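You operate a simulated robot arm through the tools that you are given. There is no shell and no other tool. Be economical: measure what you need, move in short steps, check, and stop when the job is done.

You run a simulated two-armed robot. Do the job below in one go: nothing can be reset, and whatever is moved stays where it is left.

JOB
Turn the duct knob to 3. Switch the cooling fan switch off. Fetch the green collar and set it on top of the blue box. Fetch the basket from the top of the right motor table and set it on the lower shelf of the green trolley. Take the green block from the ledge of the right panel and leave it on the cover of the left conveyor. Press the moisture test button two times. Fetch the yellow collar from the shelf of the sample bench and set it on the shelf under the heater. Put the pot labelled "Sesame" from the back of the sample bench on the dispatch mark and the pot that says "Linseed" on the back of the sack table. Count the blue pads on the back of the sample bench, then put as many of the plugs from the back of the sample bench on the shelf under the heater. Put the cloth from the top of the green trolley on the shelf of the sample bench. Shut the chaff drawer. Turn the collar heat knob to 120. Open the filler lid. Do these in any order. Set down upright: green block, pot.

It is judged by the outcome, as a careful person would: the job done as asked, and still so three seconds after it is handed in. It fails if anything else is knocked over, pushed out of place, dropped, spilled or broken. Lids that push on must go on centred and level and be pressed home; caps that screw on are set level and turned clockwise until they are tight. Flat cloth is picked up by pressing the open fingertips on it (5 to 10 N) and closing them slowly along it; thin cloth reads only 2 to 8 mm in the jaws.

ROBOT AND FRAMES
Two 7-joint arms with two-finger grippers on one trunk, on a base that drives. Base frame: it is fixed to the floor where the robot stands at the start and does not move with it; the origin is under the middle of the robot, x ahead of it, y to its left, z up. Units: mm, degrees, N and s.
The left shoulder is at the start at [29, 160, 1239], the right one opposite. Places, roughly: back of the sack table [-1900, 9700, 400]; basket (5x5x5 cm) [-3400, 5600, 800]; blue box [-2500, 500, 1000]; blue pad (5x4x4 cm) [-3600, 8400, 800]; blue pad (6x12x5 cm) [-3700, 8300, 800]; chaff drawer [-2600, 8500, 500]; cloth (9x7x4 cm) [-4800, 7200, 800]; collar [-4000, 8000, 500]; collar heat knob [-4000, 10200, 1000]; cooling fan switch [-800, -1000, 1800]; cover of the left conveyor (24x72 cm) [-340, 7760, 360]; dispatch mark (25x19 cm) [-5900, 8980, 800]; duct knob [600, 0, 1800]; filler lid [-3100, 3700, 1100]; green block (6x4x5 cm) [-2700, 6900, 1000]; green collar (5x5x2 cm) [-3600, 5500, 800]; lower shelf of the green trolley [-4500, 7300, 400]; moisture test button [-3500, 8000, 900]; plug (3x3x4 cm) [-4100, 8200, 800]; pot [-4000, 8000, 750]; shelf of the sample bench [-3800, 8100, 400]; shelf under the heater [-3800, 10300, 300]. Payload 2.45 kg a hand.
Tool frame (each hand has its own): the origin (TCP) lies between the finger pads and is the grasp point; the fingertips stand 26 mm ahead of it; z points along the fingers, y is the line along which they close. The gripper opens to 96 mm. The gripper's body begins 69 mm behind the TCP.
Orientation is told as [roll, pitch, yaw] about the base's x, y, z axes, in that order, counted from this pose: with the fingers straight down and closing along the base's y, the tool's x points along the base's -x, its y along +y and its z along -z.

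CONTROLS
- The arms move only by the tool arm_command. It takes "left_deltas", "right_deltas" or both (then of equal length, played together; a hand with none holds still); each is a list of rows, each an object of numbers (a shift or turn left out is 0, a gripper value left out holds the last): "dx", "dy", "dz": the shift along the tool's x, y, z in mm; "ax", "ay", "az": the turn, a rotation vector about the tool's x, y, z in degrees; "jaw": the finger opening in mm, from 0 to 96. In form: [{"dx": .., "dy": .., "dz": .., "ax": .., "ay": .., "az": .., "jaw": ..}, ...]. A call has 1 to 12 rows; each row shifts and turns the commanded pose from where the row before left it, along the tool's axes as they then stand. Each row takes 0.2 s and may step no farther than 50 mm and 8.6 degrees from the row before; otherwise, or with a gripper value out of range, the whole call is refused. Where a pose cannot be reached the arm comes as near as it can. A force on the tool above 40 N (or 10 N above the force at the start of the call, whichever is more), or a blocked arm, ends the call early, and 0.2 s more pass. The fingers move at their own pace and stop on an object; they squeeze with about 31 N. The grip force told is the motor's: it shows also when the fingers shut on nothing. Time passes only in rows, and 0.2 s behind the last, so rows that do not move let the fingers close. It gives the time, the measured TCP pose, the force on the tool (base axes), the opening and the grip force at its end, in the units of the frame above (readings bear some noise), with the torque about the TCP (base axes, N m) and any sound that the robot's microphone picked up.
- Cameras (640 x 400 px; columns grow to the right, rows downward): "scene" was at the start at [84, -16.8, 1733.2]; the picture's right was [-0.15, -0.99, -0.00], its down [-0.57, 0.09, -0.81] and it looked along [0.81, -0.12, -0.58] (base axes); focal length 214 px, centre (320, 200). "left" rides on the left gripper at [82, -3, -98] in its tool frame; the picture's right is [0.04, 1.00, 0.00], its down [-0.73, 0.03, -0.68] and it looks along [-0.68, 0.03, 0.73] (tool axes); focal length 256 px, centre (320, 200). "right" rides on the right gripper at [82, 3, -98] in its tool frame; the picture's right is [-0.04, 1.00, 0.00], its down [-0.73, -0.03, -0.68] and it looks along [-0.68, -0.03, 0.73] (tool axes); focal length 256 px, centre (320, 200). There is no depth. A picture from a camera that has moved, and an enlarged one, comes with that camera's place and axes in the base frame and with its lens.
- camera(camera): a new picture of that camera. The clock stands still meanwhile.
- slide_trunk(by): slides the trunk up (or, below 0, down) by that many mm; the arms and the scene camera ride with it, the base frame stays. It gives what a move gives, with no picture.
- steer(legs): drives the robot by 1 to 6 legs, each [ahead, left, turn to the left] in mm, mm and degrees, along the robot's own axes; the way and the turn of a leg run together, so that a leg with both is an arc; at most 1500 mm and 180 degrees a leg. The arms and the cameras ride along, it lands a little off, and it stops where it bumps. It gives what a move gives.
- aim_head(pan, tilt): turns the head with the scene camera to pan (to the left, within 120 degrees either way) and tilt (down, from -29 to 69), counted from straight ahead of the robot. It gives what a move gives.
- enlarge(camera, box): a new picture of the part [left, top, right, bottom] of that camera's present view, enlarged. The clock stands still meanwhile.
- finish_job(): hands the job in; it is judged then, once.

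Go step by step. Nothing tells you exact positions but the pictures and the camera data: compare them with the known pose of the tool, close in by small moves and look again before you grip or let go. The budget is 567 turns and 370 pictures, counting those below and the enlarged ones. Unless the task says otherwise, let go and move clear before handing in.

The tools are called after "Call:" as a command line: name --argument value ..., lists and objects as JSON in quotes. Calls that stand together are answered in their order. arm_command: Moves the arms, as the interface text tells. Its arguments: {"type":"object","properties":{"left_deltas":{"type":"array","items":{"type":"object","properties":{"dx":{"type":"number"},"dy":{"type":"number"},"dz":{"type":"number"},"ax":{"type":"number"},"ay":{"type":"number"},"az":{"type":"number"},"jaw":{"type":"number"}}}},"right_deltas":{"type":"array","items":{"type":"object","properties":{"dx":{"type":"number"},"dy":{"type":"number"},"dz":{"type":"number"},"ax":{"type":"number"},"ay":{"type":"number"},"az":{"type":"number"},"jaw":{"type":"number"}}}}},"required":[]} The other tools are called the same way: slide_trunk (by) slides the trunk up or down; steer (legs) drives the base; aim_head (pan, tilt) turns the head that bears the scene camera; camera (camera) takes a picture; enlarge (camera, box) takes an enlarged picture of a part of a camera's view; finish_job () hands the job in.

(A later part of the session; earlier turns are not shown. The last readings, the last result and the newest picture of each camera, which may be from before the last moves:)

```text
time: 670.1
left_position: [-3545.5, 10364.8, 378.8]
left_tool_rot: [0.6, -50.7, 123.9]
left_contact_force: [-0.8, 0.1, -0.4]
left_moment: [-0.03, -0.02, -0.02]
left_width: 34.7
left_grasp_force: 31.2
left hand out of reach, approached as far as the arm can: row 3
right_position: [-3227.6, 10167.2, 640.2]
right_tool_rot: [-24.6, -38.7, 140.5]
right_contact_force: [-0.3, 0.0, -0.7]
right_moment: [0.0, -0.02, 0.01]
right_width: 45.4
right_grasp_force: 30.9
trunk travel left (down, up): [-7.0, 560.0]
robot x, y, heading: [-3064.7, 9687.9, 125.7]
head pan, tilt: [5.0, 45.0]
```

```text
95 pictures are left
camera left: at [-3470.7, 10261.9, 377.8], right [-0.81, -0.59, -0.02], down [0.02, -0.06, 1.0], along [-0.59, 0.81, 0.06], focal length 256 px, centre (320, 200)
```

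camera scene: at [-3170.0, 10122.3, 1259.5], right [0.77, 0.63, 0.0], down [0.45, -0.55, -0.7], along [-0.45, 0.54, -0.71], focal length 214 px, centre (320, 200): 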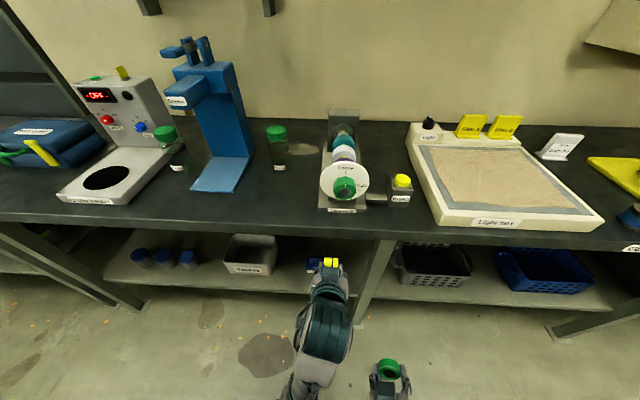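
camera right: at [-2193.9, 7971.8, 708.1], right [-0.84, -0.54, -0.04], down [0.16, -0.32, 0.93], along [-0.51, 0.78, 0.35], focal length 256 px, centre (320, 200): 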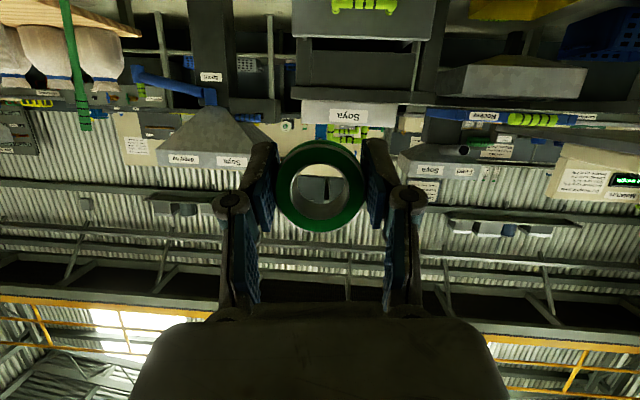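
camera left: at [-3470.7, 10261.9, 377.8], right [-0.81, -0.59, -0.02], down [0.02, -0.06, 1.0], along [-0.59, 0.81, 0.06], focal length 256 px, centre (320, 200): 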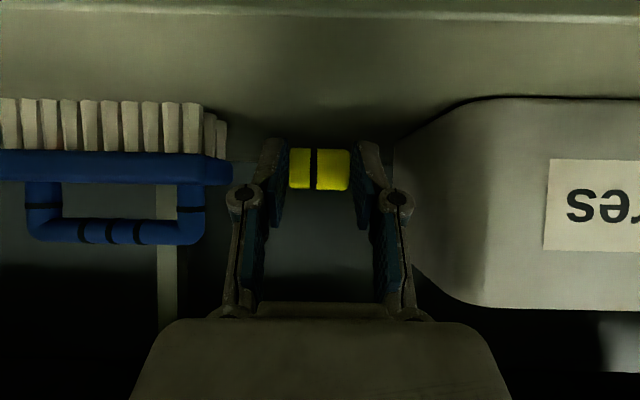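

Call:
arm_command --left_deltas '[{"dz": 3.2, "dx": 3.9}, {"dz": 3.2, "dx": 3.9}, {"dz": 3.2, "dx": 3.9}, {"dz": 3.2, "dx": 3.9}, {}]'

Call:
arm_command --left_deltas '[{"dz": 3.2, "dx": 3.9}, {"dz": 3.2, "dx": 3.9}, {}]'

Call:
camera --camera "left"

```text
time: 671.3
left_position: [-3544.6, 10367.1, 377.6]
left_tool_rot: [0.6, -50.7, 124.0]
left_contact_force: [-0.5, 0.5, 0.0]
left_moment: [-0.02, -0.01, 0.0]
left_width: 34.7
left_grasp_force: 30.7
left hand out of reach, approached as far as the arm can: row 1, 2, 3, 4
right_position: [-3227.7, 10166.3, 640.4]
right_tool_rot: [-24.6, -38.7, 140.5]
right_contact_force: [0.5, 0.4, -1.5]
right_moment: [0.02, -0.01, -0.01]
right_width: 45.3
right_grasp_force: 30.9
trunk travel left (down, up): [-7.0, 560.0]
robot x, y, heading: [-3062.0, 9689.9, 125.7]
head pan, tilt: [5.0, 45.0]
```

```text
time: 672.1
left_position: [-3545.0, 10362.5, 374.5]
left_tool_rot: [0.7, -50.8, 124.0]
left_contact_force: [0.2, 0.6, 0.1]
left_moment: [-0.03, -0.02, -0.01]
left_width: 34.7
left_grasp_force: 32.0
left hand out of reach, approached as far as the arm can: row 1
right_position: [-3228.0, 10166.6, 639.9]
right_tool_rot: [-24.6, -38.7, 140.5]
right_contact_force: [-0.2, 0.1, -1.4]
right_moment: [0.03, 0.0, -0.01]
right_width: 45.5
right_grasp_force: 31.3
trunk travel left (down, up): [-7.0, 560.0]
robot x, y, heading: [-3067.4, 9691.2, 125.4]
head pan, tilt: [5.0, 45.0]
```

```text
94 pictures are left
camera left: at [-3470.8, 10259.5, 373.8], right [-0.81, -0.59, -0.02], down [0.02, -0.06, 1.0], along [-0.59, 0.81, 0.06], focal length 256 px, centre (320, 200)
```

left: 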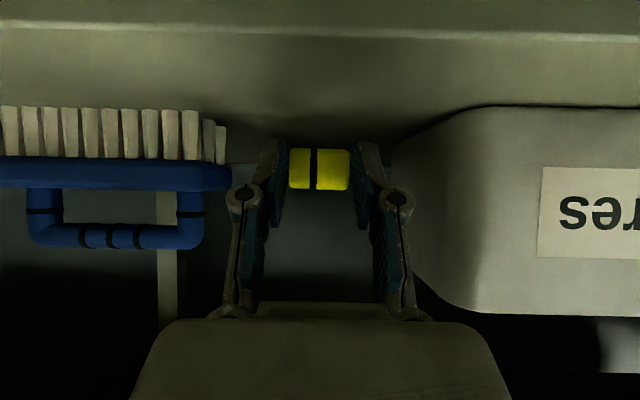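

Call:
steer --legs '[[55, 0, 0]]'

Call:
arm_command --left_deltas '[{"dz": 3.2, "dx": 3.9}, {"dz": 3.2, "dx": 3.9}, {"dz": 3.2, "dx": 3.9}, {"dz": 3.2, "dx": 3.9}, {"dz": 2, "dx": 2.5}, {}]'

Call:
camera --camera "left"

```text
time: 673.1
left_position: [-3576.7, 10408.1, 373.3]
left_tool_rot: [0.6, -50.7, 124.0]
left_contact_force: [0.0, -0.4, -0.8]
left_moment: [0.02, 0.0, 0.0]
left_width: 34.9
left_grasp_force: 30.6
right_position: [-3260.2, 10211.6, 640.1]
right_tool_rot: [-24.6, -38.7, 140.5]
right_contact_force: [-0.4, -0.2, -1.9]
right_moment: [0.01, 0.02, -0.04]
right_width: 45.7
right_grasp_force: 30.7
trunk travel left (down, up): [-7.0, 560.0]
robot x, y, heading: [-3097.2, 9730.4, 125.6]
head pan, tilt: [5.0, 45.0]
```

```text
time: 674.5
left_position: [-3579.6, 10405.4, 369.8]
left_tool_rot: [0.6, -51.1, 124.0]
left_contact_force: [0.0, -0.7, -0.6]
left_moment: [-0.01, 0.01, 0.02]
left_width: 34.9
left_grasp_force: 31.1
left hand out of reach, approached as far as the arm can: row 1, 2, 3, 4
right_position: [-3257.5, 10207.8, 642.5]
right_tool_rot: [-24.8, -39.1, 140.8]
right_contact_force: [0.0, 0.0, -1.7]
right_moment: [-0.05, -0.01, -0.03]
right_width: 45.2
right_grasp_force: 30.8
trunk travel left (down, up): [-7.0, 560.0]
robot x, y, heading: [-3094.5, 9736.3, 125.7]
head pan, tilt: [5.0, 45.0]
```

```text
93 pictures are left
camera left: at [-3503.7, 10301.5, 368.6], right [-0.81, -0.59, -0.02], down [0.02, -0.07, 1.0], along [-0.59, 0.81, 0.07], focal length 256 px, centre (320, 200)
```

left: 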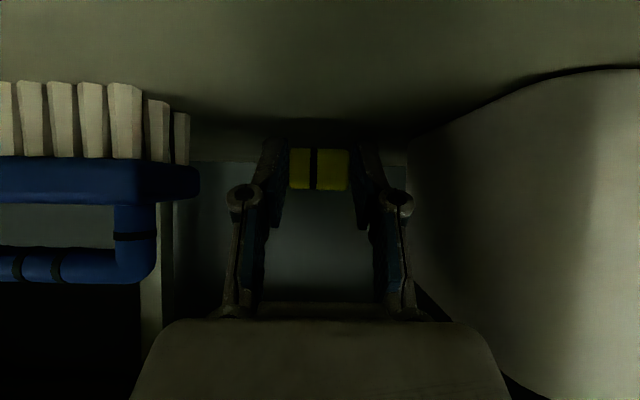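

Call:
arm_command --left_deltas '[{"ay": -7}, {"ay": -7}, {"dz": 2.1, "dx": 4.5}, {"dz": 2.1, "dx": 4.5}, {"dz": 2.1, "dx": 4.5}, {}]'

Call:
camera --camera "left"

```text
time: 675.9
left_position: [-3587.2, 10399.2, 368.2]
left_tool_rot: [0.9, -65.1, 123.6]
left_contact_force: [0.2, 0.7, -0.3]
left_moment: [0.0, -0.04, 0.0]
left_width: 34.6
left_grasp_force: 30.9
left hand out of reach, approached as far as the arm can: row 2, 3, 4, 5
right_position: [-3258.1, 10208.4, 642.4]
right_tool_rot: [-24.8, -39.0, 140.7]
right_contact_force: [-0.1, 0.8, -1.2]
right_moment: [0.01, 0.01, -0.03]
right_width: 45.7
right_grasp_force: 31.2
trunk travel left (down, up): [-7.0, 560.0]
robot x, y, heading: [-3093.9, 9738.6, 125.8]
head pan, tilt: [5.0, 45.0]
```

```text
92 pictures are left
camera left: at [-3513.7, 10298.7, 336.0], right [-0.81, -0.58, -0.03], down [0.16, -0.27, 0.95], along [-0.56, 0.77, 0.31], focal length 256 px, centre (320, 200)
```

left: 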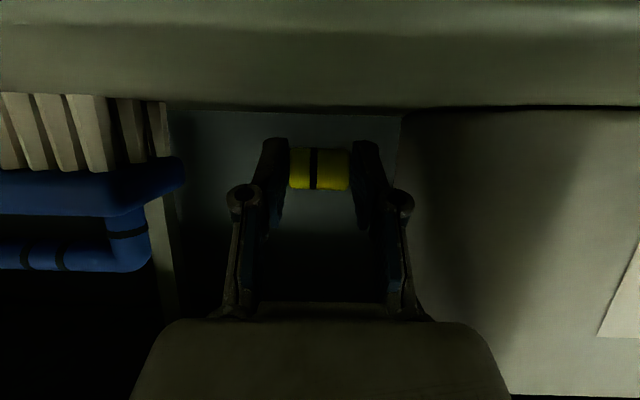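

Call:
arm_command --left_deltas '[{"ay": 7, "dz": -3, "dx": -6}, {"ay": 7}]'

Call:
steer --legs '[[110, 0, 0]]'

Call:
arm_command --left_deltas '[{"dz": -31, "dx": 25}, {"dz": -31, "dx": 25}, {"dz": -31, "dx": 25}, {"dz": 6, "dx": 7.5}, {"dz": 6, "dx": 7.5}, {}]'

Call:
camera --camera "left"

```text
time: 676.5
left_position: [-3585.2, 10398.0, 376.8]
left_tool_rot: [0.5, -51.0, 124.1]
left_contact_force: [0.8, 0.1, 0.0]
left_moment: [0.04, 0.06, -0.01]
left_width: 34.9
left_grasp_force: 31.2
right_position: [-3257.3, 10207.9, 642.7]
right_tool_rot: [-24.8, -39.1, 140.7]
right_contact_force: [-0.1, 0.0, -1.1]
right_moment: [0.0, 0.02, 0.02]
right_width: 45.4
right_grasp_force: 31.3
trunk travel left (down, up): [-7.0, 560.0]
robot x, y, heading: [-3095.8, 9732.3, 125.7]
head pan, tilt: [5.0, 45.0]
```

```text
time: 677.7
left_position: [-3648.2, 10487.0, 375.1]
left_tool_rot: [0.8, -51.0, 124.1]
left_contact_force: [1.0, 0.1, -0.9]
left_moment: [0.01, 0.03, 0.02]
left_width: 35.1
left_grasp_force: 31.0
right_position: [-3322.8, 10297.3, 643.0]
right_tool_rot: [-24.9, -39.0, 140.7]
right_contact_force: [-0.1, 0.1, -1.4]
right_moment: [0.0, 0.0, 0.0]
right_width: 45.6
right_grasp_force: 31.1
trunk travel left (down, up): [-7.0, 560.0]
robot x, y, heading: [-3160.1, 9822.0, 125.8]
head pan, tilt: [5.0, 45.0]
```

```text
time: 679.1
left_position: [-3582.1, 10387.1, 359.8]
left_tool_rot: [0.8, -51.4, 124.0]
left_contact_force: [0.3, 0.8, -0.3]
left_moment: [-0.01, -0.03, 0.01]
left_width: 35.0
left_grasp_force: 30.9
right_position: [-3320.7, 10294.5, 645.7]
right_tool_rot: [-25.1, -39.0, 141.0]
right_contact_force: [-0.2, -0.3, -2.0]
right_moment: [-0.01, -0.02, -0.02]
right_width: 45.8
right_grasp_force: 31.3
trunk travel left (down, up): [-7.0, 560.0]
robot x, y, heading: [-3156.4, 9823.1, 125.7]
head pan, tilt: [5.0, 45.0]
```

```text
91 pictures are left
camera left: at [-3505.9, 10282.8, 358.2], right [-0.81, -0.59, -0.02], down [0.02, -0.07, 1.0], along [-0.59, 0.81, 0.07], focal length 256 px, centre (320, 200)
```

left: 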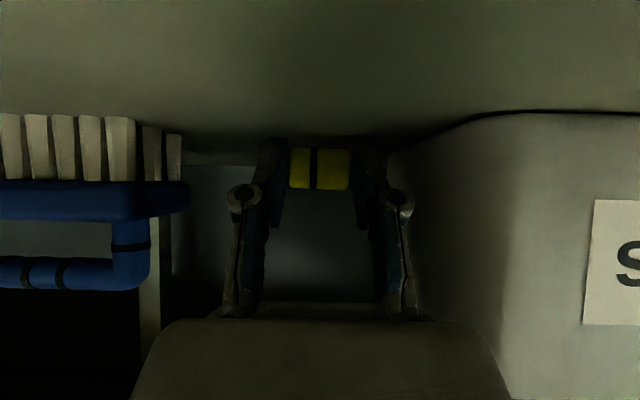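

Call:
arm_command --left_deltas '[{"dz": 2.5, "dx": 3.1}, {"dz": 2.5, "dx": 3.1}, {"dz": 2.5, "dx": 3.1}, {}]'

Call:
arm_command --left_deltas '[{"dz": 2, "dx": 2.5}, {"dz": 2, "dx": 2.5}, {}]'

```text
time: 680.1
left_position: [-3581.2, 10388.1, 355.8]
left_tool_rot: [0.5, -52.1, 124.1]
left_contact_force: [0.5, -5.0, 26.3]
left_moment: [0.47, -0.31, -0.02]
left_width: 35.0
left_grasp_force: 30.8
right_position: [-3318.5, 10292.9, 647.5]
right_tool_rot: [-25.3, -39.4, 141.0]
right_contact_force: [0.7, -0.4, -1.6]
right_moment: [-0.05, 0.01, -0.01]
right_width: 45.5
right_grasp_force: 31.1
trunk travel left (down, up): [-7.0, 560.0]
robot x, y, heading: [-3158.8, 9821.1, 125.7]
head pan, tilt: [5.0, 45.0]
```

```text
time: 680.5
left_position: [-3580.7, 10389.4, 355.1]
left_tool_rot: [0.3, -52.5, 124.2]
left_contact_force: [-0.5, 2.2, 12.5]
left_moment: [0.33, -0.13, 0.13]
left_width: 34.7
left_grasp_force: 30.7
right_position: [-3320.0, 10293.2, 644.6]
right_tool_rot: [-25.5, -39.0, 141.2]
right_contact_force: [0.6, -0.8, -1.6]
right_moment: [-0.01, 0.0, 0.01]
right_width: 45.2
right_grasp_force: 31.5
trunk travel left (down, up): [-7.0, 560.0]
robot x, y, heading: [-3156.7, 9821.9, 125.4]
head pan, tilt: [5.0, 45.0]
stopped in row 2 (left hand): the force on the tool passed its limit at 43 N (the readings are from after the stop); the commanded pose is now the measured one
```

Contact. I'll release and withdraw, then check the plug stays.

Call:
arm_command --left_deltas '[{"dz": -0.6, "dx": -0.8}, {"jaw": 45}, {"jaw": 55}, {"jaw": 55}, {}]'

Call:
arm_command --left_deltas '[{"dz": -6, "dx": -8}, {"dz": -31, "dx": 25}, {"dz": -31, "dx": 25}, {"dz": -31, "dx": 25}, {"dz": -31, "dx": 25}]'

Call:
camera --camera "left"

```text
time: 681.7
left_position: [-3581.2, 10387.1, 353.4]
left_tool_rot: [0.6, -52.2, 124.1]
left_contact_force: [-1.2, 3.0, 8.6]
left_moment: [0.22, -0.06, 0.08]
left_width: 55.3
left_grasp_force: 0.0
right_position: [-3318.9, 10291.7, 645.2]
right_tool_rot: [-25.5, -39.1, 141.2]
right_contact_force: [0.3, 0.9, -1.5]
right_moment: [-0.02, -0.01, -0.03]
right_width: 45.7
right_grasp_force: 31.1
trunk travel left (down, up): [-7.0, 560.0]
robot x, y, heading: [-3162.1, 9821.4, 125.4]
head pan, tilt: [5.0, 45.0]
```

```text
time: 682.8
left_position: [-3574.4, 10343.5, 468.3]
left_tool_rot: [5.8, -65.2, 120.1]
left_contact_force: [-0.5, 0.2, 0.2]
left_moment: [0.02, 0.01, -0.01]
left_width: 55.1
left_grasp_force: 0.0
right_position: [-3320.1, 10290.6, 645.1]
right_tool_rot: [-25.8, -38.6, 141.5]
right_contact_force: [-0.2, 0.5, -1.6]
right_moment: [0.01, -0.02, -0.01]
right_width: 45.4
right_grasp_force: 30.8
trunk travel left (down, up): [-7.0, 560.0]
robot x, y, heading: [-3161.4, 9822.8, 125.7]
head pan, tilt: [5.0, 45.0]
stopped in row 5 (left hand): the arm was blocked; the commanded pose is now the measured one
```

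```text
90 pictures are left
camera left: at [-3502.4, 10244.7, 435.1], right [-0.81, -0.59, 0.01], down [0.19, -0.25, 0.95], along [-0.56, 0.77, 0.31], focal length 256 px, centre (320, 200)
```

left: 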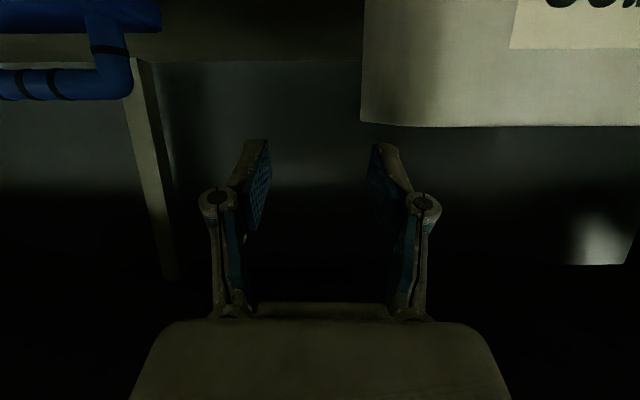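

Call:
steer --legs '[[-220, 0, 0]]'

Call:
enlarge --camera "scene" --box '[190, 190, 450, 350]'

```text
time: 684.5
left_position: [-3444.5, 10165.5, 468.2]
left_tool_rot: [5.9, -65.2, 119.7]
left_contact_force: [-0.3, 0.2, 0.1]
left_moment: [-0.02, -0.01, 0.02]
left_width: 55.1
left_grasp_force: 0.0
right_position: [-3192.8, 10112.3, 646.1]
right_tool_rot: [-25.6, -38.6, 141.6]
right_contact_force: [-0.8, -0.2, -1.0]
right_moment: [-0.05, 0.02, -0.02]
right_width: 45.6
right_grasp_force: 30.8
trunk travel left (down, up): [-7.0, 560.0]
robot x, y, heading: [-3031.0, 9645.5, 126.0]
head pan, tilt: [5.0, 45.0]
```

```text
2.46 times, centred on (320, 270) of scene
camera zoom: at [-3279.8, 9976.9, 1259.6], right [0.76, 0.65, 0.0], down [0.46, -0.54, -0.7], along [-0.46, 0.53, -0.71], focal length 528 px, centre (320, 28)
```

zoom: 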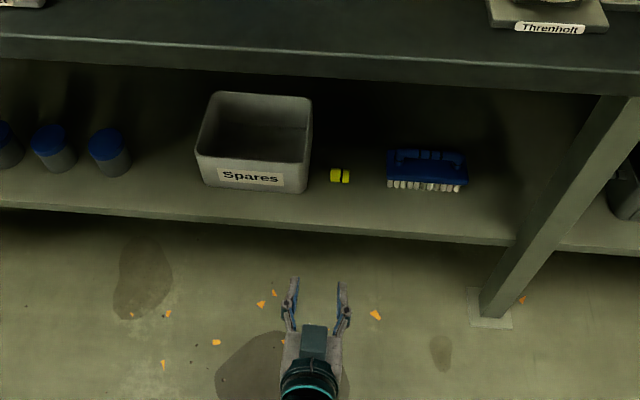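

Plug 1 rests on the heater shelf. Next, the second plug: I'll go back along the corridor first, then turn.

Call:
slide_trunk --by 230

Call:
steer --legs '[[60, 0, 0], [0, 1450, 0], [0, 0, 180]]'

Call:
camera --camera "scene"

```text
time: 686.0
left_position: [-3486.6, 10178.6, 689.3]
left_tool_rot: [16.3, -72.0, 111.3]
left_contact_force: [0.2, 0.2, -0.1]
left_moment: [0.02, -0.01, -0.01]
left_width: 55.1
left_grasp_force: 0.0
right_position: [-3188.4, 10134.8, 867.5]
right_tool_rot: [-33.6, -47.6, 145.9]
right_contact_force: [-0.4, 0.3, -1.3]
right_moment: [0.03, 0.0, 0.0]
right_width: 45.4
right_grasp_force: 30.4
trunk travel left (down, up): [-159.0, 408.0]
robot x, y, heading: [-3035.0, 9644.2, 125.4]
head pan, tilt: [5.0, 45.0]
stopped: the arm was blocked; the commanded pose is now the measured one
```

```text
time: 701.2
left_position: [-3807.1, 8305.1, 682.6]
left_tool_rot: [16.5, -71.4, -69.7]
left_contact_force: [0.6, 0.5, 0.1]
left_moment: [0.02, 0.0, -0.01]
left_width: 55.1
left_grasp_force: 0.0
right_position: [-4102.2, 8348.5, 864.0]
right_tool_rot: [-33.5, -47.4, -34.8]
right_contact_force: [0.3, 0.0, -1.9]
right_moment: [-0.01, 0.03, -0.02]
right_width: 45.3
right_grasp_force: 30.4
trunk travel left (down, up): [-159.0, 408.0]
robot x, y, heading: [-4253.4, 8844.8, -55.1]
head pan, tilt: [5.0, 45.0]
```

```text
88 pictures are left
camera scene: at [-4120.9, 8654.1, 1460.5], right [-0.77, -0.64, 0.0], down [-0.45, 0.55, -0.7], along [0.45, -0.54, -0.71], focal length 214 px, centre (320, 200)
```

scene: 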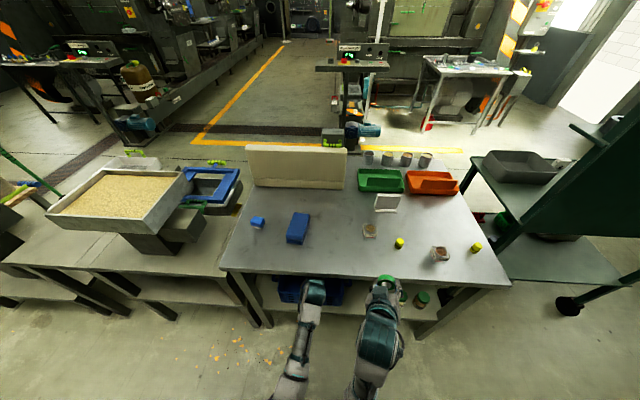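

Call:
steer --legs '[[-180, 0, 0]]'

Call:
enlarge --camera "scene" --box '[220, 180, 520, 330]'

Call:
camera --camera "left"

```text
time: 702.7
left_position: [-3908.2, 8456.3, 687.7]
left_tool_rot: [16.9, -71.9, -70.0]
left_contact_force: [0.2, -0.3, 1.2]
left_moment: [0.01, -0.03, 0.01]
left_width: 55.1
left_grasp_force: 0.1
right_position: [-4207.2, 8501.5, 866.9]
right_tool_rot: [-34.0, -47.5, -34.5]
right_contact_force: [0.2, 0.1, -1.2]
right_moment: [-0.04, -0.01, -0.01]
right_width: 45.6
right_grasp_force: 31.3
trunk travel left (down, up): [-159.0, 408.0]
robot x, y, heading: [-4352.4, 8993.8, -54.9]
head pan, tilt: [5.0, 45.0]
```

```text
2.13 times, centred on (370, 255) of scene
camera zoom: at [-4222.6, 8806.1, 1461.1], right [-0.77, -0.64, 0.0], down [-0.46, 0.54, -0.7], along [0.45, -0.54, -0.71], focal length 458 px, centre (213, 83)
```

zoom: 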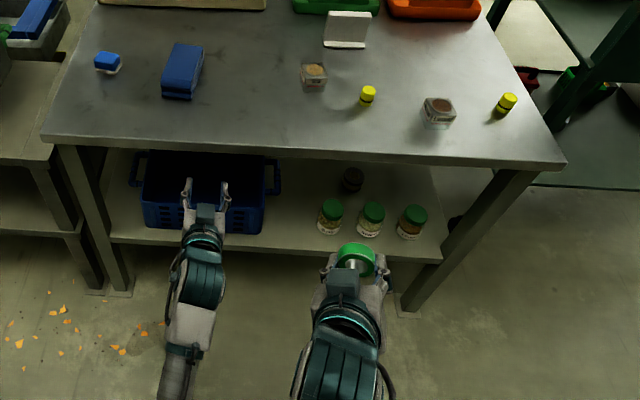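

```text
86 pictures are left
camera left: at [-3977.9, 8552.8, 640.3], right [0.8, 0.6, 0.05], down [-0.3, 0.32, 0.9], along [0.52, -0.74, 0.43], focal length 256 px, centre (320, 200)
```

left: 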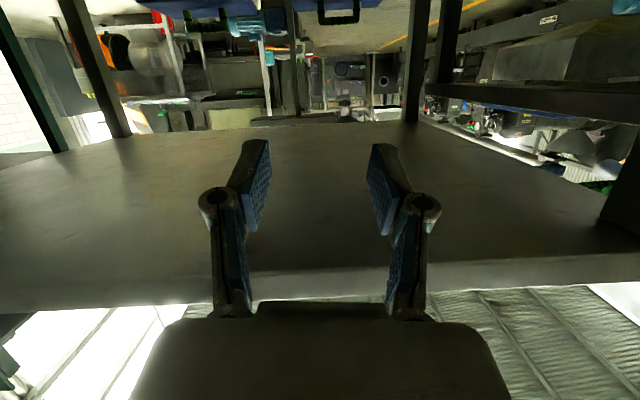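

Call:
enlarge --camera "scene" --box '[345, 225, 425, 285]'

Call:
enlarge --camera "scene" --box '[270, 230, 360, 300]'

```text
6.67 times, centred on (385, 255) of scene
camera zoom: at [-4222.6, 8806.1, 1461.1], right [-0.77, -0.64, 0.0], down [-0.46, 0.54, -0.7], along [0.45, -0.54, -0.71], focal length 1430 px, centre (-113, -167)
```

zoom: 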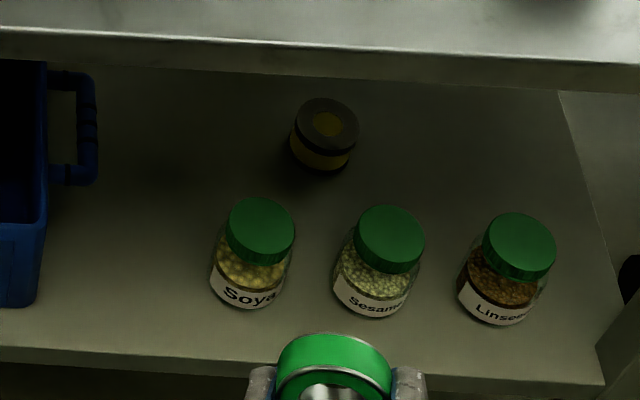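

```text
5.71 times, centred on (315, 265) of scene
camera zoom: at [-4222.6, 8806.1, 1461.1], right [-0.77, -0.64, 0.0], down [-0.46, 0.54, -0.7], along [0.45, -0.54, -0.71], focal length 1226 px, centre (349, -171)
```

zoom: 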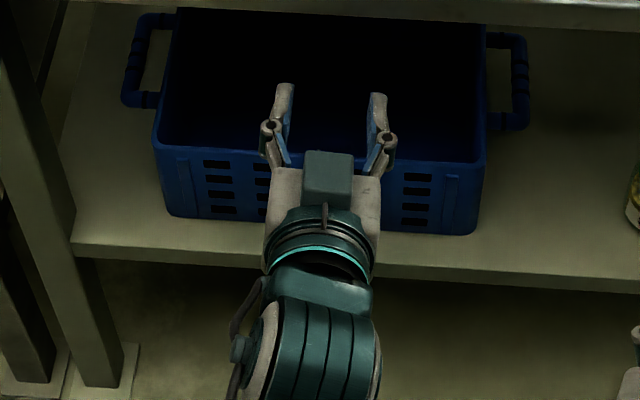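

Call:
arm_command --left_deltas '[{"az": -8.4}, {"az": -8.4}, {"az": -8.4}, {"az": -8.4}, {"az": -8.4}, {"az": -8.4}, {"az": -8.4}, {"az": -8.4}, {"az": -8.4}, {"az": -8.4}, {"az": -8.4}, {"az": -8.4}]'

Call:
arm_command --left_deltas '[{"az": -8.4}, {"az": -8.4}, {"az": -8.4}, {"az": -8.4}, {"az": -8.4}, {"az": -8.4}, {"az": -8.4}, {"az": -8.4}, {"az": -8.4}, {}]'

Call:
slide_trunk --by -150

Call:
camera --camera "left"

```text
time: 705.3
left_position: [-3888.7, 8468.7, 683.9]
left_tool_rot: [-73.2, 2.7, 40.0]
left_contact_force: [-0.3, -0.2, 0.1]
left_moment: [0.01, 0.01, -0.01]
left_width: 55.1
left_grasp_force: 0.1
right_position: [-4207.6, 8504.5, 868.5]
right_tool_rot: [-34.4, -47.6, -34.3]
right_contact_force: [0.6, -0.3, -0.5]
right_moment: [-0.02, 0.01, 0.05]
right_width: 45.3
right_grasp_force: 30.9
trunk travel left (down, up): [-159.0, 408.0]
robot x, y, heading: [-4358.2, 8991.7, -55.4]
head pan, tilt: [5.0, 45.0]
```

```text
time: 707.5
left_position: [-3863.7, 8491.8, 683.4]
left_tool_rot: [-33.6, 69.2, 93.0]
left_contact_force: [-0.5, -0.4, -0.4]
left_moment: [0.02, -0.02, -0.01]
left_width: 54.9
left_grasp_force: 0.0
left hand out of reach, approached as far as the arm can: row 8, 9
right_position: [-4207.9, 8504.1, 869.1]
right_tool_rot: [-34.3, -47.6, -34.2]
right_contact_force: [0.2, 0.0, -1.5]
right_moment: [0.0, 0.02, 0.05]
right_width: 45.3
right_grasp_force: 30.4
trunk travel left (down, up): [-159.0, 408.0]
robot x, y, heading: [-4356.8, 8990.8, -54.8]
head pan, tilt: [5.0, 45.0]
```

```text
time: 709.2
left_position: [-3881.5, 8482.1, 545.6]
left_tool_rot: [-27.5, 70.8, 98.6]
left_contact_force: [1.2, 0.3, -0.3]
left_moment: [0.0, 0.02, 0.01]
left_width: 55.2
left_grasp_force: 0.1
right_position: [-4207.0, 8498.2, 654.6]
right_tool_rot: [-31.1, -38.4, -36.7]
right_contact_force: [-0.6, -0.6, -1.6]
right_moment: [0.02, 0.01, -0.01]
right_width: 45.5
right_grasp_force: 30.4
trunk travel left (down, up): [-9.0, 558.0]
robot x, y, heading: [-4355.7, 8992.5, -55.0]
head pan, tilt: [5.0, 45.0]
```

```text
83 pictures are left
camera left: at [-3932.1, 8531.2, 651.8], right [-0.81, -0.58, -0.11], down [-0.46, 0.74, -0.5], along [0.37, -0.35, -0.86], focal length 256 px, centre (320, 200)
```

left: 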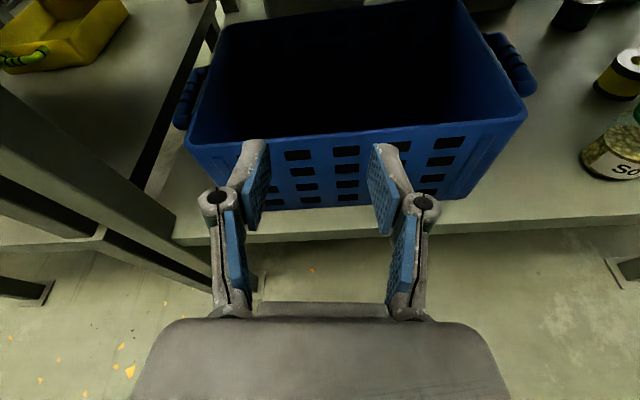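

Call:
steer --legs '[[0, -390, 0.5]]'

Call:
camera --camera "left"

```text
time: 711.7
left_position: [-4192.4, 8263.9, 542.3]
left_tool_rot: [-26.5, 70.7, 100.2]
left_contact_force: [0.5, -0.2, -1.1]
left_moment: [-0.02, 0.01, -0.01]
left_width: 55.2
left_grasp_force: 0.0
right_position: [-4517.6, 8275.9, 654.9]
right_tool_rot: [-31.3, -38.2, -35.8]
right_contact_force: [0.0, 0.2, -0.5]
right_moment: [0.0, 0.0, -0.01]
right_width: 45.7
right_grasp_force: 30.9
trunk travel left (down, up): [-9.0, 558.0]
robot x, y, heading: [-4675.2, 8764.6, -54.4]
head pan, tilt: [5.0, 45.0]
```

```text
82 pictures are left
camera left: at [-4243.8, 8312.1, 648.8], right [-0.8, -0.58, -0.11], down [-0.46, 0.73, -0.5], along [0.37, -0.35, -0.86], focal length 256 px, centre (320, 200)
```

left: 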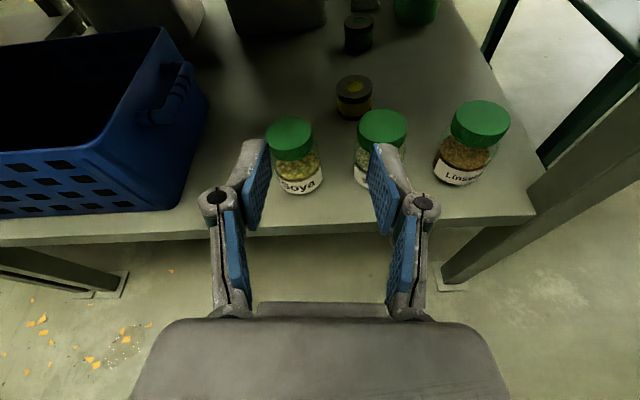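

Call:
arm_command --left_deltas '[{"ay": -8}, {"ay": -8}, {"ay": -8}, {"ay": -8}, {"ay": -6}, {}]'

Call:
camera --camera "left"

Call:
camera --camera "scene"

```text
time: 713.1
left_position: [-4180.6, 8277.4, 547.2]
left_tool_rot: [-10.7, 34.4, 119.1]
left_contact_force: [0.7, -0.7, -0.3]
left_moment: [-0.04, 0.02, 0.0]
left_width: 55.1
left_grasp_force: 0.0
left hand out of reach, approached as far as the arm can: row 2, 3, 4
right_position: [-4522.9, 8276.2, 656.8]
right_tool_rot: [-31.4, -38.7, -35.9]
right_contact_force: [0.9, 0.4, -1.2]
right_moment: [0.01, 0.0, 0.01]
right_width: 45.3
right_grasp_force: 31.3
trunk travel left (down, up): [-9.0, 558.0]
robot x, y, heading: [-4673.2, 8769.7, -54.6]
head pan, tilt: [5.0, 45.0]
```

```text
81 pictures are left
camera left: at [-4187.8, 8259.0, 674.8], right [-0.79, -0.6, -0.13], down [-0.61, 0.78, 0.13], along [0.02, 0.19, -0.98], focal length 256 px, centre (320, 200)
```

left: 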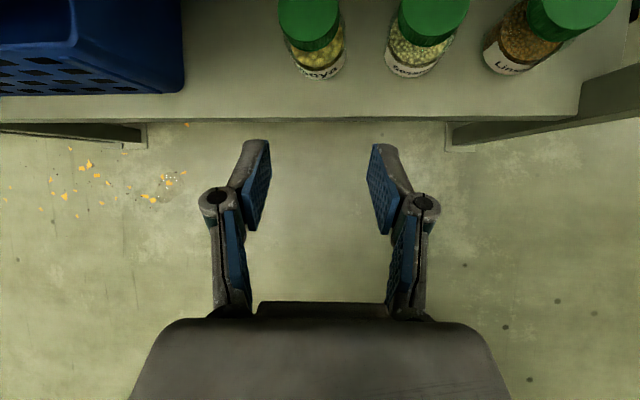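

```text
80 pictures are left
camera scene: at [-4429.9, 8432.0, 1262.0], right [-0.76, -0.65, 0.0], down [-0.46, 0.54, -0.7], along [0.46, -0.53, -0.71], focal length 214 px, centre (320, 200)
```

scene: 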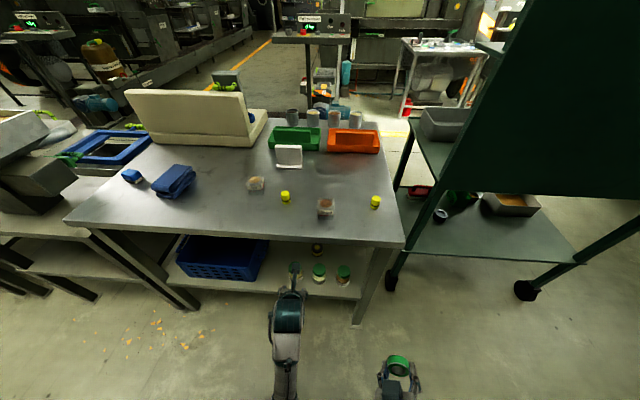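

Call:
arm_command --left_deltas '[{"ax": -6.9, "ay": 1.6, "az": -3.2}, {"dx": -13, "dy": 3, "dz": 19}, {"dx": -13, "dy": 3, "dz": 19}, {}]'

Call:
steer --legs '[[130, -45, 0]]'

Call:
camera --camera "left"

```text
time: 714.1
left_position: [-4185.3, 8272.0, 502.0]
left_tool_rot: [-1.6, 36.4, 122.7]
left_contact_force: [-0.6, -0.2, 0.2]
left_moment: [0.01, 0.0, 0.0]
left_width: 55.2
left_grasp_force: 0.1
right_position: [-4522.3, 8275.5, 656.6]
right_tool_rot: [-31.3, -38.6, -35.9]
right_contact_force: [-0.1, 0.1, -1.0]
right_moment: [0.01, 0.01, 0.04]
right_width: 45.4
right_grasp_force: 31.0
trunk travel left (down, up): [-9.0, 558.0]
robot x, y, heading: [-4672.7, 8765.0, -54.5]
head pan, tilt: [5.0, 45.0]
```

```text
time: 715.4
left_position: [-4144.5, 8140.9, 500.6]
left_tool_rot: [-1.5, 36.3, 122.8]
left_contact_force: [0.6, 0.4, -0.2]
left_moment: [-0.05, 0.02, -0.02]
left_width: 55.0
left_grasp_force: 0.1
right_position: [-4482.0, 8146.1, 655.3]
right_tool_rot: [-31.4, -38.5, -35.8]
right_contact_force: [-0.3, -0.3, -1.3]
right_moment: [0.03, 0.0, 0.01]
right_width: 45.3
right_grasp_force: 31.4
trunk travel left (down, up): [-9.0, 558.0]
robot x, y, heading: [-4636.5, 8633.2, -54.2]
head pan, tilt: [5.0, 45.0]
```

```text
79 pictures are left
camera left: at [-4140.0, 8135.5, 628.9], right [-0.81, -0.58, 0.0], down [-0.58, 0.81, 0.11], along [-0.07, 0.09, -0.99], focal length 256 px, centre (320, 200)
```

left: 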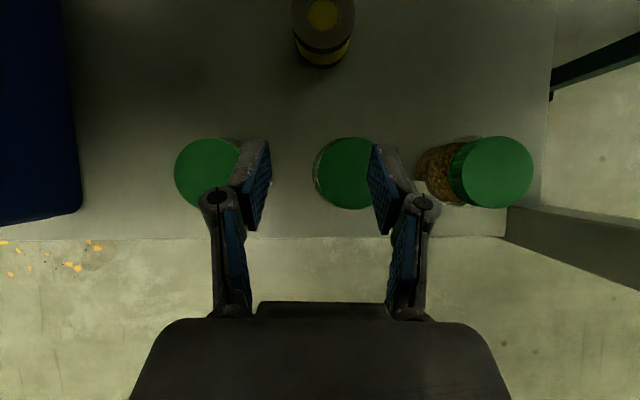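

Call:
steer --legs '[[112, -3, 0]]'

Call:
camera --camera "left"

```text
time: 716.6
left_position: [-4083.0, 8051.6, 504.5]
left_tool_rot: [-1.7, 36.7, 122.8]
left_contact_force: [-0.4, -0.8, 0.8]
left_moment: [-0.05, 0.01, -0.02]
left_width: 54.9
left_grasp_force: 0.2
right_position: [-4421.4, 8054.0, 658.2]
right_tool_rot: [-31.4, -38.8, -35.6]
right_contact_force: [0.3, -0.5, -0.9]
right_moment: [0.01, 0.03, -0.03]
right_width: 45.4
right_grasp_force: 31.0
trunk travel left (down, up): [-9.0, 558.0]
robot x, y, heading: [-4575.6, 8542.4, -54.4]
head pan, tilt: [5.0, 45.0]
```

```text
78 pictures are left
camera left: at [-4079.1, 8045.4, 632.5], right [-0.81, -0.58, 0.0], down [-0.58, 0.81, 0.11], along [-0.06, 0.09, -0.99], focal length 256 px, centre (320, 200)
```

left: 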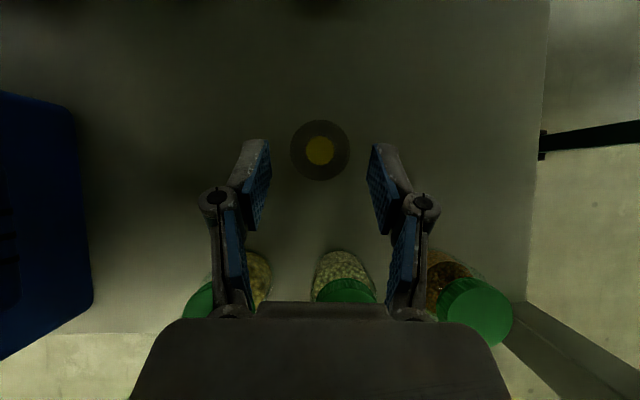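

Call:
enlarge --camera "left" --box '[270, 100, 370, 200]'

```text
4.00 times, centred on (320, 150) of left
camera zoom: at [-4079.1, 8045.4, 632.5], right [-0.81, -0.58, 0.0], down [-0.58, 0.81, 0.11], along [-0.06, 0.09, -0.99], focal length 1024 px, centre (320, 400)
```

zoom: 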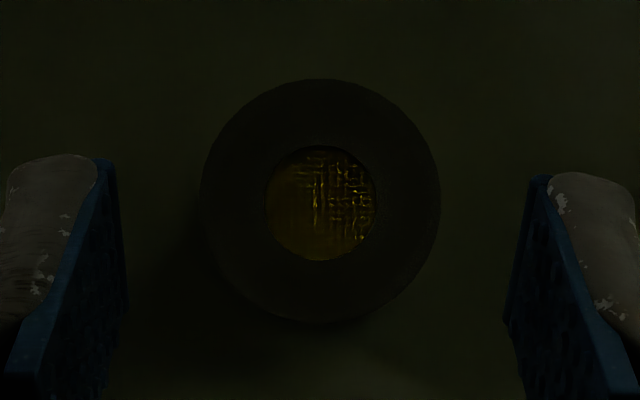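

Call:
steer --legs '[[-240, 0, 0]]'

Call:
arm_command --left_deltas '[{"ay": 8}, {"ay": 8}, {"ay": 8}, {"ay": 8}, {}]'

Call:
enlarge --camera "left" --box '[270, 20, 450, 160]'

```text
time: 718.4
left_position: [-4224.1, 8246.8, 509.3]
left_tool_rot: [-1.8, 37.0, 122.5]
left_contact_force: [0.6, -0.8, 0.9]
left_moment: [-0.02, -0.02, -0.02]
left_width: 55.0
left_grasp_force: 0.0
right_position: [-4562.6, 8251.9, 660.1]
right_tool_rot: [-31.8, -38.8, -35.4]
right_contact_force: [0.1, -0.2, -1.5]
right_moment: [0.03, 0.0, -0.03]
right_width: 45.3
right_grasp_force: 30.6
trunk travel left (down, up): [-9.0, 558.0]
robot x, y, heading: [-4712.7, 8740.6, -54.4]
head pan, tilt: [5.0, 45.0]
```

```text
time: 719.6
left_position: [-4222.5, 8249.1, 516.1]
left_tool_rot: [-5.3, 69.6, 118.8]
left_contact_force: [0.5, 0.4, -0.1]
left_moment: [-0.01, 0.04, 0.0]
left_width: 55.2
left_grasp_force: 0.1
right_position: [-4563.8, 8253.1, 661.0]
right_tool_rot: [-32.1, -38.5, -35.0]
right_contact_force: [0.5, 0.0, -1.2]
right_moment: [0.02, 0.04, -0.01]
right_width: 45.3
right_grasp_force: 31.3
trunk travel left (down, up): [-9.0, 558.0]
robot x, y, heading: [-4711.3, 8736.9, -54.8]
head pan, tilt: [5.0, 45.0]
```

```text
2.86 times, centred on (360, 90) of left
camera zoom: at [-4258.1, 8301.5, 626.8], right [-0.82, -0.57, 0.01], down [-0.51, 0.73, -0.45], along [0.25, -0.38, -0.89], focal length 731 px, centre (206, 514)
```

zoom: 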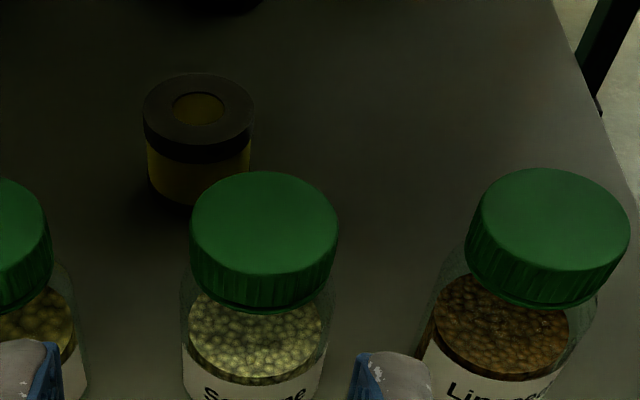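

Call:
arm_command --left_deltas '[{"ay": -8, "jaw": 76}, {"ay": -8}, {"ay": -8}, {"ay": -8}, {}]'

Call:
steer --legs '[[258, 4, 0]]'

Call:
camera --camera "left"

```text
time: 720.8
left_position: [-4224.7, 8249.1, 512.9]
left_tool_rot: [-1.8, 37.2, 122.6]
left_contact_force: [-0.2, -0.5, -0.6]
left_moment: [-0.02, 0.01, -0.01]
left_width: 75.7
left_grasp_force: 0.0
right_position: [-4562.4, 8253.3, 661.0]
right_tool_rot: [-32.2, -38.6, -34.9]
right_contact_force: [0.6, 0.6, -1.2]
right_moment: [0.04, 0.03, 0.03]
right_width: 45.4
right_grasp_force: 31.3
trunk travel left (down, up): [-9.0, 558.0]
robot x, y, heading: [-4708.8, 8736.0, -54.6]
head pan, tilt: [5.0, 45.0]
```

```text
time: 722.6
left_position: [-4075.7, 8039.0, 513.7]
left_tool_rot: [-1.8, 37.2, 122.3]
left_contact_force: [0.2, 0.2, -0.2]
left_moment: [0.01, -0.03, 0.0]
left_width: 75.9
left_grasp_force: 0.1
right_position: [-4413.9, 8046.0, 660.0]
right_tool_rot: [-32.2, -38.7, -35.3]
right_contact_force: [-3.7, -2.5, 0.9]
right_moment: [0.0, -0.04, -0.02]
right_width: 45.2
right_grasp_force: 31.4
trunk travel left (down, up): [-9.0, 558.0]
robot x, y, heading: [-4556.7, 8529.2, -54.8]
head pan, tilt: [5.0, 45.0]
```

```text
75 pictures are left
camera left: at [-4072.7, 8035.0, 641.1], right [-0.82, -0.58, 0.0], down [-0.57, 0.81, 0.1], along [-0.05, 0.08, -1.0], focal length 256 px, centre (320, 200)
```

left: 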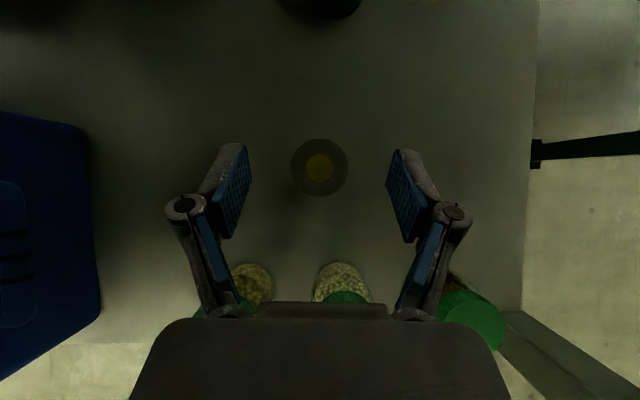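

Call:
arm_command --left_deltas '[{"dx": -17.5, "dz": 29.3}, {"dx": -17.5, "dz": 29.3}, {}]'

Call:
camera --camera "left"

```text
time: 723.4
left_position: [-4071.9, 8036.9, 448.7]
left_tool_rot: [-1.8, 37.5, 122.3]
left_contact_force: [0.6, -0.2, 0.0]
left_moment: [-0.01, 0.0, -0.02]
left_width: 75.8
left_grasp_force: 0.1
right_position: [-4413.4, 8046.9, 661.0]
right_tool_rot: [-32.5, -38.3, -34.9]
right_contact_force: [-3.5, -2.5, -1.9]
right_moment: [0.01, 0.06, -0.05]
right_width: 45.0
right_grasp_force: 31.0
trunk travel left (down, up): [-9.0, 558.0]
robot x, y, heading: [-4561.8, 8532.2, -54.8]
head pan, tilt: [5.0, 45.0]
```

```text
74 pictures are left
camera left: at [-4069.2, 8032.6, 576.6], right [-0.82, -0.58, 0.0], down [-0.58, 0.81, 0.09], along [-0.05, 0.07, -1.0], focal length 256 px, centre (320, 200)
```

left: 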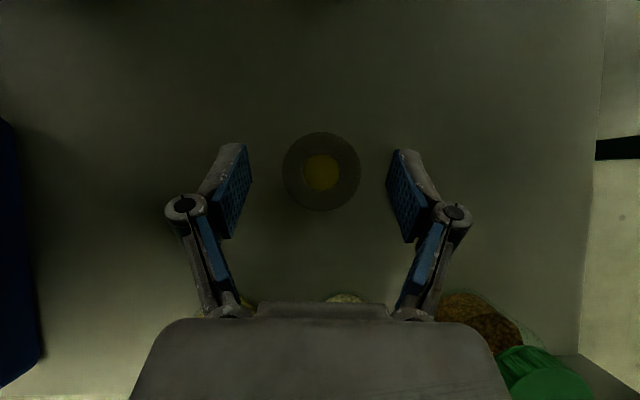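

Call:
arm_command --left_deltas '[{"dx": -9.5, "dz": 15.8}, {"dx": -9.5, "dz": 15.8}, {}, {"jaw": 60}, {"jaw": 50}, {"jaw": 0}, {"jaw": 0}, {}]'

Call:
arm_command --left_deltas '[{"dx": 6, "dz": -8}, {"dx": 6, "dz": -8}, {"dx": 6, "dz": -8}, {}]'

Call:
camera --camera "left"

Call:
enlarge --camera "scene" --box '[230, 210, 410, 310]'

```text
time: 725.2
left_position: [-4067.0, 8033.5, 412.5]
left_tool_rot: [-1.8, 37.6, 122.4]
left_contact_force: [-0.6, -1.1, -0.2]
left_moment: [-0.12, 0.08, -0.04]
left_width: 50.4
left_grasp_force: 31.5
right_position: [-4412.7, 8047.7, 661.4]
right_tool_rot: [-32.5, -38.4, -34.8]
right_contact_force: [-5.8, -1.0, -1.8]
right_moment: [-0.03, 0.07, 0.04]
right_width: 45.2
right_grasp_force: 30.8
trunk travel left (down, up): [-9.0, 558.0]
robot x, y, heading: [-4560.0, 8531.7, -54.7]
head pan, tilt: [5.0, 45.0]
```

```text
time: 726.2
left_position: [-4068.4, 8032.3, 442.3]
left_tool_rot: [-1.9, 37.5, 122.3]
left_contact_force: [0.0, 0.2, -2.3]
left_moment: [0.01, 0.01, -0.01]
left_width: 50.9
left_grasp_force: 31.0
right_position: [-4413.1, 8047.3, 661.0]
right_tool_rot: [-32.5, -38.2, -34.9]
right_contact_force: [-6.2, -0.5, -1.4]
right_moment: [0.03, 0.09, 0.05]
right_width: 45.2
right_grasp_force: 30.7
trunk travel left (down, up): [-9.0, 558.0]
robot x, y, heading: [-4560.1, 8531.2, -54.6]
head pan, tilt: [5.0, 45.0]
```

```text
73 pictures are left
camera left: at [-4066.4, 8028.5, 570.0], right [-0.82, -0.58, 0.0], down [-0.57, 0.81, 0.09], along [-0.05, 0.08, -1.0], focal length 256 px, centre (320, 200)
```

left: 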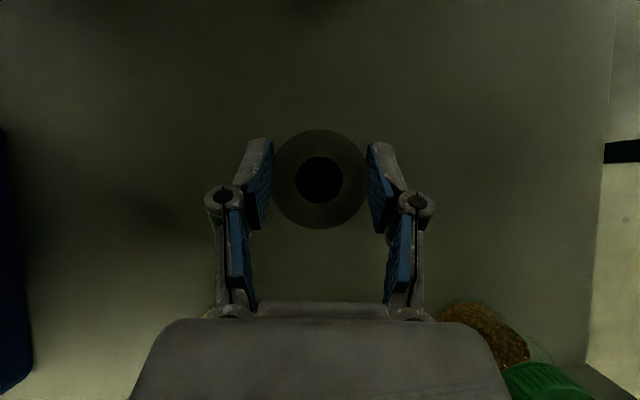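

```text
3.56 times, centred on (320, 260) of scene
camera zoom: at [-4316.9, 8193.2, 1262.1], right [-0.76, -0.65, 0.0], down [-0.46, 0.54, -0.7], along [0.46, -0.54, -0.71], focal length 763 px, centre (320, -13)
```

zoom: 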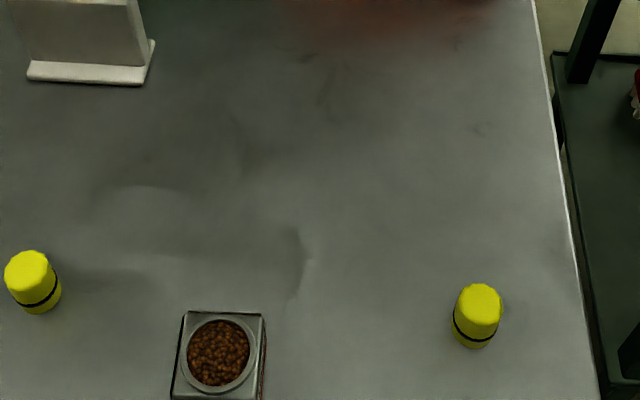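

Call:
arm_command --left_deltas '[{"dx": 18, "dz": -24}, {"dx": 18, "dz": -24}, {}]'

Call:
steer --legs '[[-110, 0, 0]]'

Call:
camera --camera "left"

```text
time: 727.0
left_position: [-4070.5, 8032.4, 501.3]
left_tool_rot: [-1.7, 37.5, 122.3]
left_contact_force: [0.1, -0.5, -2.0]
left_moment: [0.0, -0.02, -0.02]
left_width: 50.5
left_grasp_force: 30.8
right_position: [-4413.1, 8046.1, 661.8]
right_tool_rot: [-32.5, -38.3, -34.9]
right_contact_force: [-6.0, 0.0, -0.6]
right_moment: [0.04, 0.06, 0.1]
right_width: 45.2
right_grasp_force: 31.3
trunk travel left (down, up): [-9.0, 558.0]
robot x, y, heading: [-4557.9, 8528.6, -54.7]
head pan, tilt: [5.0, 45.0]
```

```text
time: 728.2
left_position: [-4133.8, 8124.3, 500.9]
left_tool_rot: [-1.7, 37.6, 122.3]
left_contact_force: [-1.4, 3.2, 4.3]
left_moment: [0.14, 0.16, -0.03]
left_width: 50.7
left_grasp_force: 32.0
right_position: [-4476.3, 8138.5, 660.9]
right_tool_rot: [-32.6, -38.3, -34.9]
right_contact_force: [-0.6, 0.1, -1.8]
right_moment: [0.01, -0.01, -0.01]
right_width: 45.1
right_grasp_force: 30.7
trunk travel left (down, up): [-9.0, 558.0]
robot x, y, heading: [-4626.1, 8620.1, -54.7]
head pan, tilt: [5.0, 45.0]
```

```text
71 pictures are left
camera left: at [-4131.8, 8119.3, 630.3], right [-0.82, -0.58, 0.0], down [-0.57, 0.81, 0.09], along [-0.05, 0.07, -1.0], focal length 256 px, centre (320, 200)
```

left: 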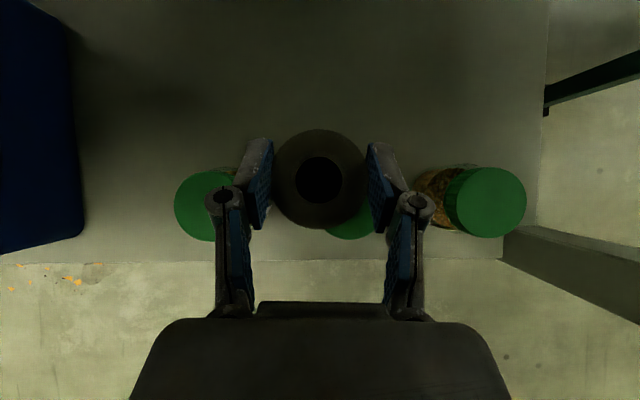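

Call:
arm_command --left_deltas '[{"dx": 20, "dz": -26}, {"dx": 15, "dz": -20}, {}]'

Call:
steer --legs '[[-230, 0, 0]]'

Call:
enlarge --camera "scene" --box '[200, 170, 420, 330]'

```text
time: 729.0
left_position: [-4137.4, 8123.8, 562.4]
left_tool_rot: [-1.9, 37.8, 122.2]
left_contact_force: [1.2, 0.6, -1.8]
left_moment: [0.01, 0.0, 0.05]
left_width: 50.5
left_grasp_force: 30.5
right_position: [-4476.7, 8139.3, 659.7]
right_tool_rot: [-33.0, -37.9, -34.5]
right_contact_force: [-0.1, -0.7, -1.1]
right_moment: [0.05, 0.02, 0.02]
right_width: 45.2
right_grasp_force: 31.1
trunk travel left (down, up): [-9.0, 558.0]
robot x, y, heading: [-4626.7, 8622.7, -54.7]
head pan, tilt: [5.0, 45.0]
```

```text
time: 730.8
left_position: [-4271.2, 8310.2, 563.1]
left_tool_rot: [-1.9, 37.8, 121.9]
left_contact_force: [-1.4, -0.2, -1.3]
left_moment: [-0.02, 0.02, 0.01]
left_width: 50.6
left_grasp_force: 31.1
right_position: [-4610.9, 8328.2, 661.3]
right_tool_rot: [-32.9, -37.9, -34.6]
right_contact_force: [-0.6, 0.2, -0.7]
right_moment: [0.0, -0.01, 0.0]
right_width: 45.1
right_grasp_force: 30.2
trunk travel left (down, up): [-9.0, 558.0]
robot x, y, heading: [-4756.4, 8809.1, -54.8]
head pan, tilt: [5.0, 45.0]
```

```text
2.50 times, centred on (310, 250) of scene
camera zoom: at [-4513.8, 8472.0, 1262.2], right [-0.76, -0.64, 0.0], down [-0.46, 0.54, -0.7], along [0.45, -0.54, -0.71], focal length 536 px, centre (345, 75)
```

zoom: 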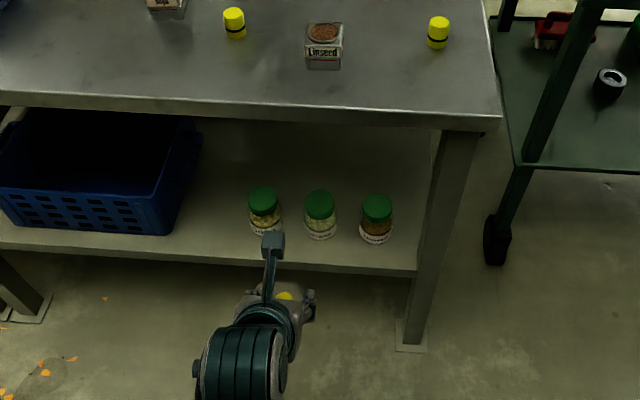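

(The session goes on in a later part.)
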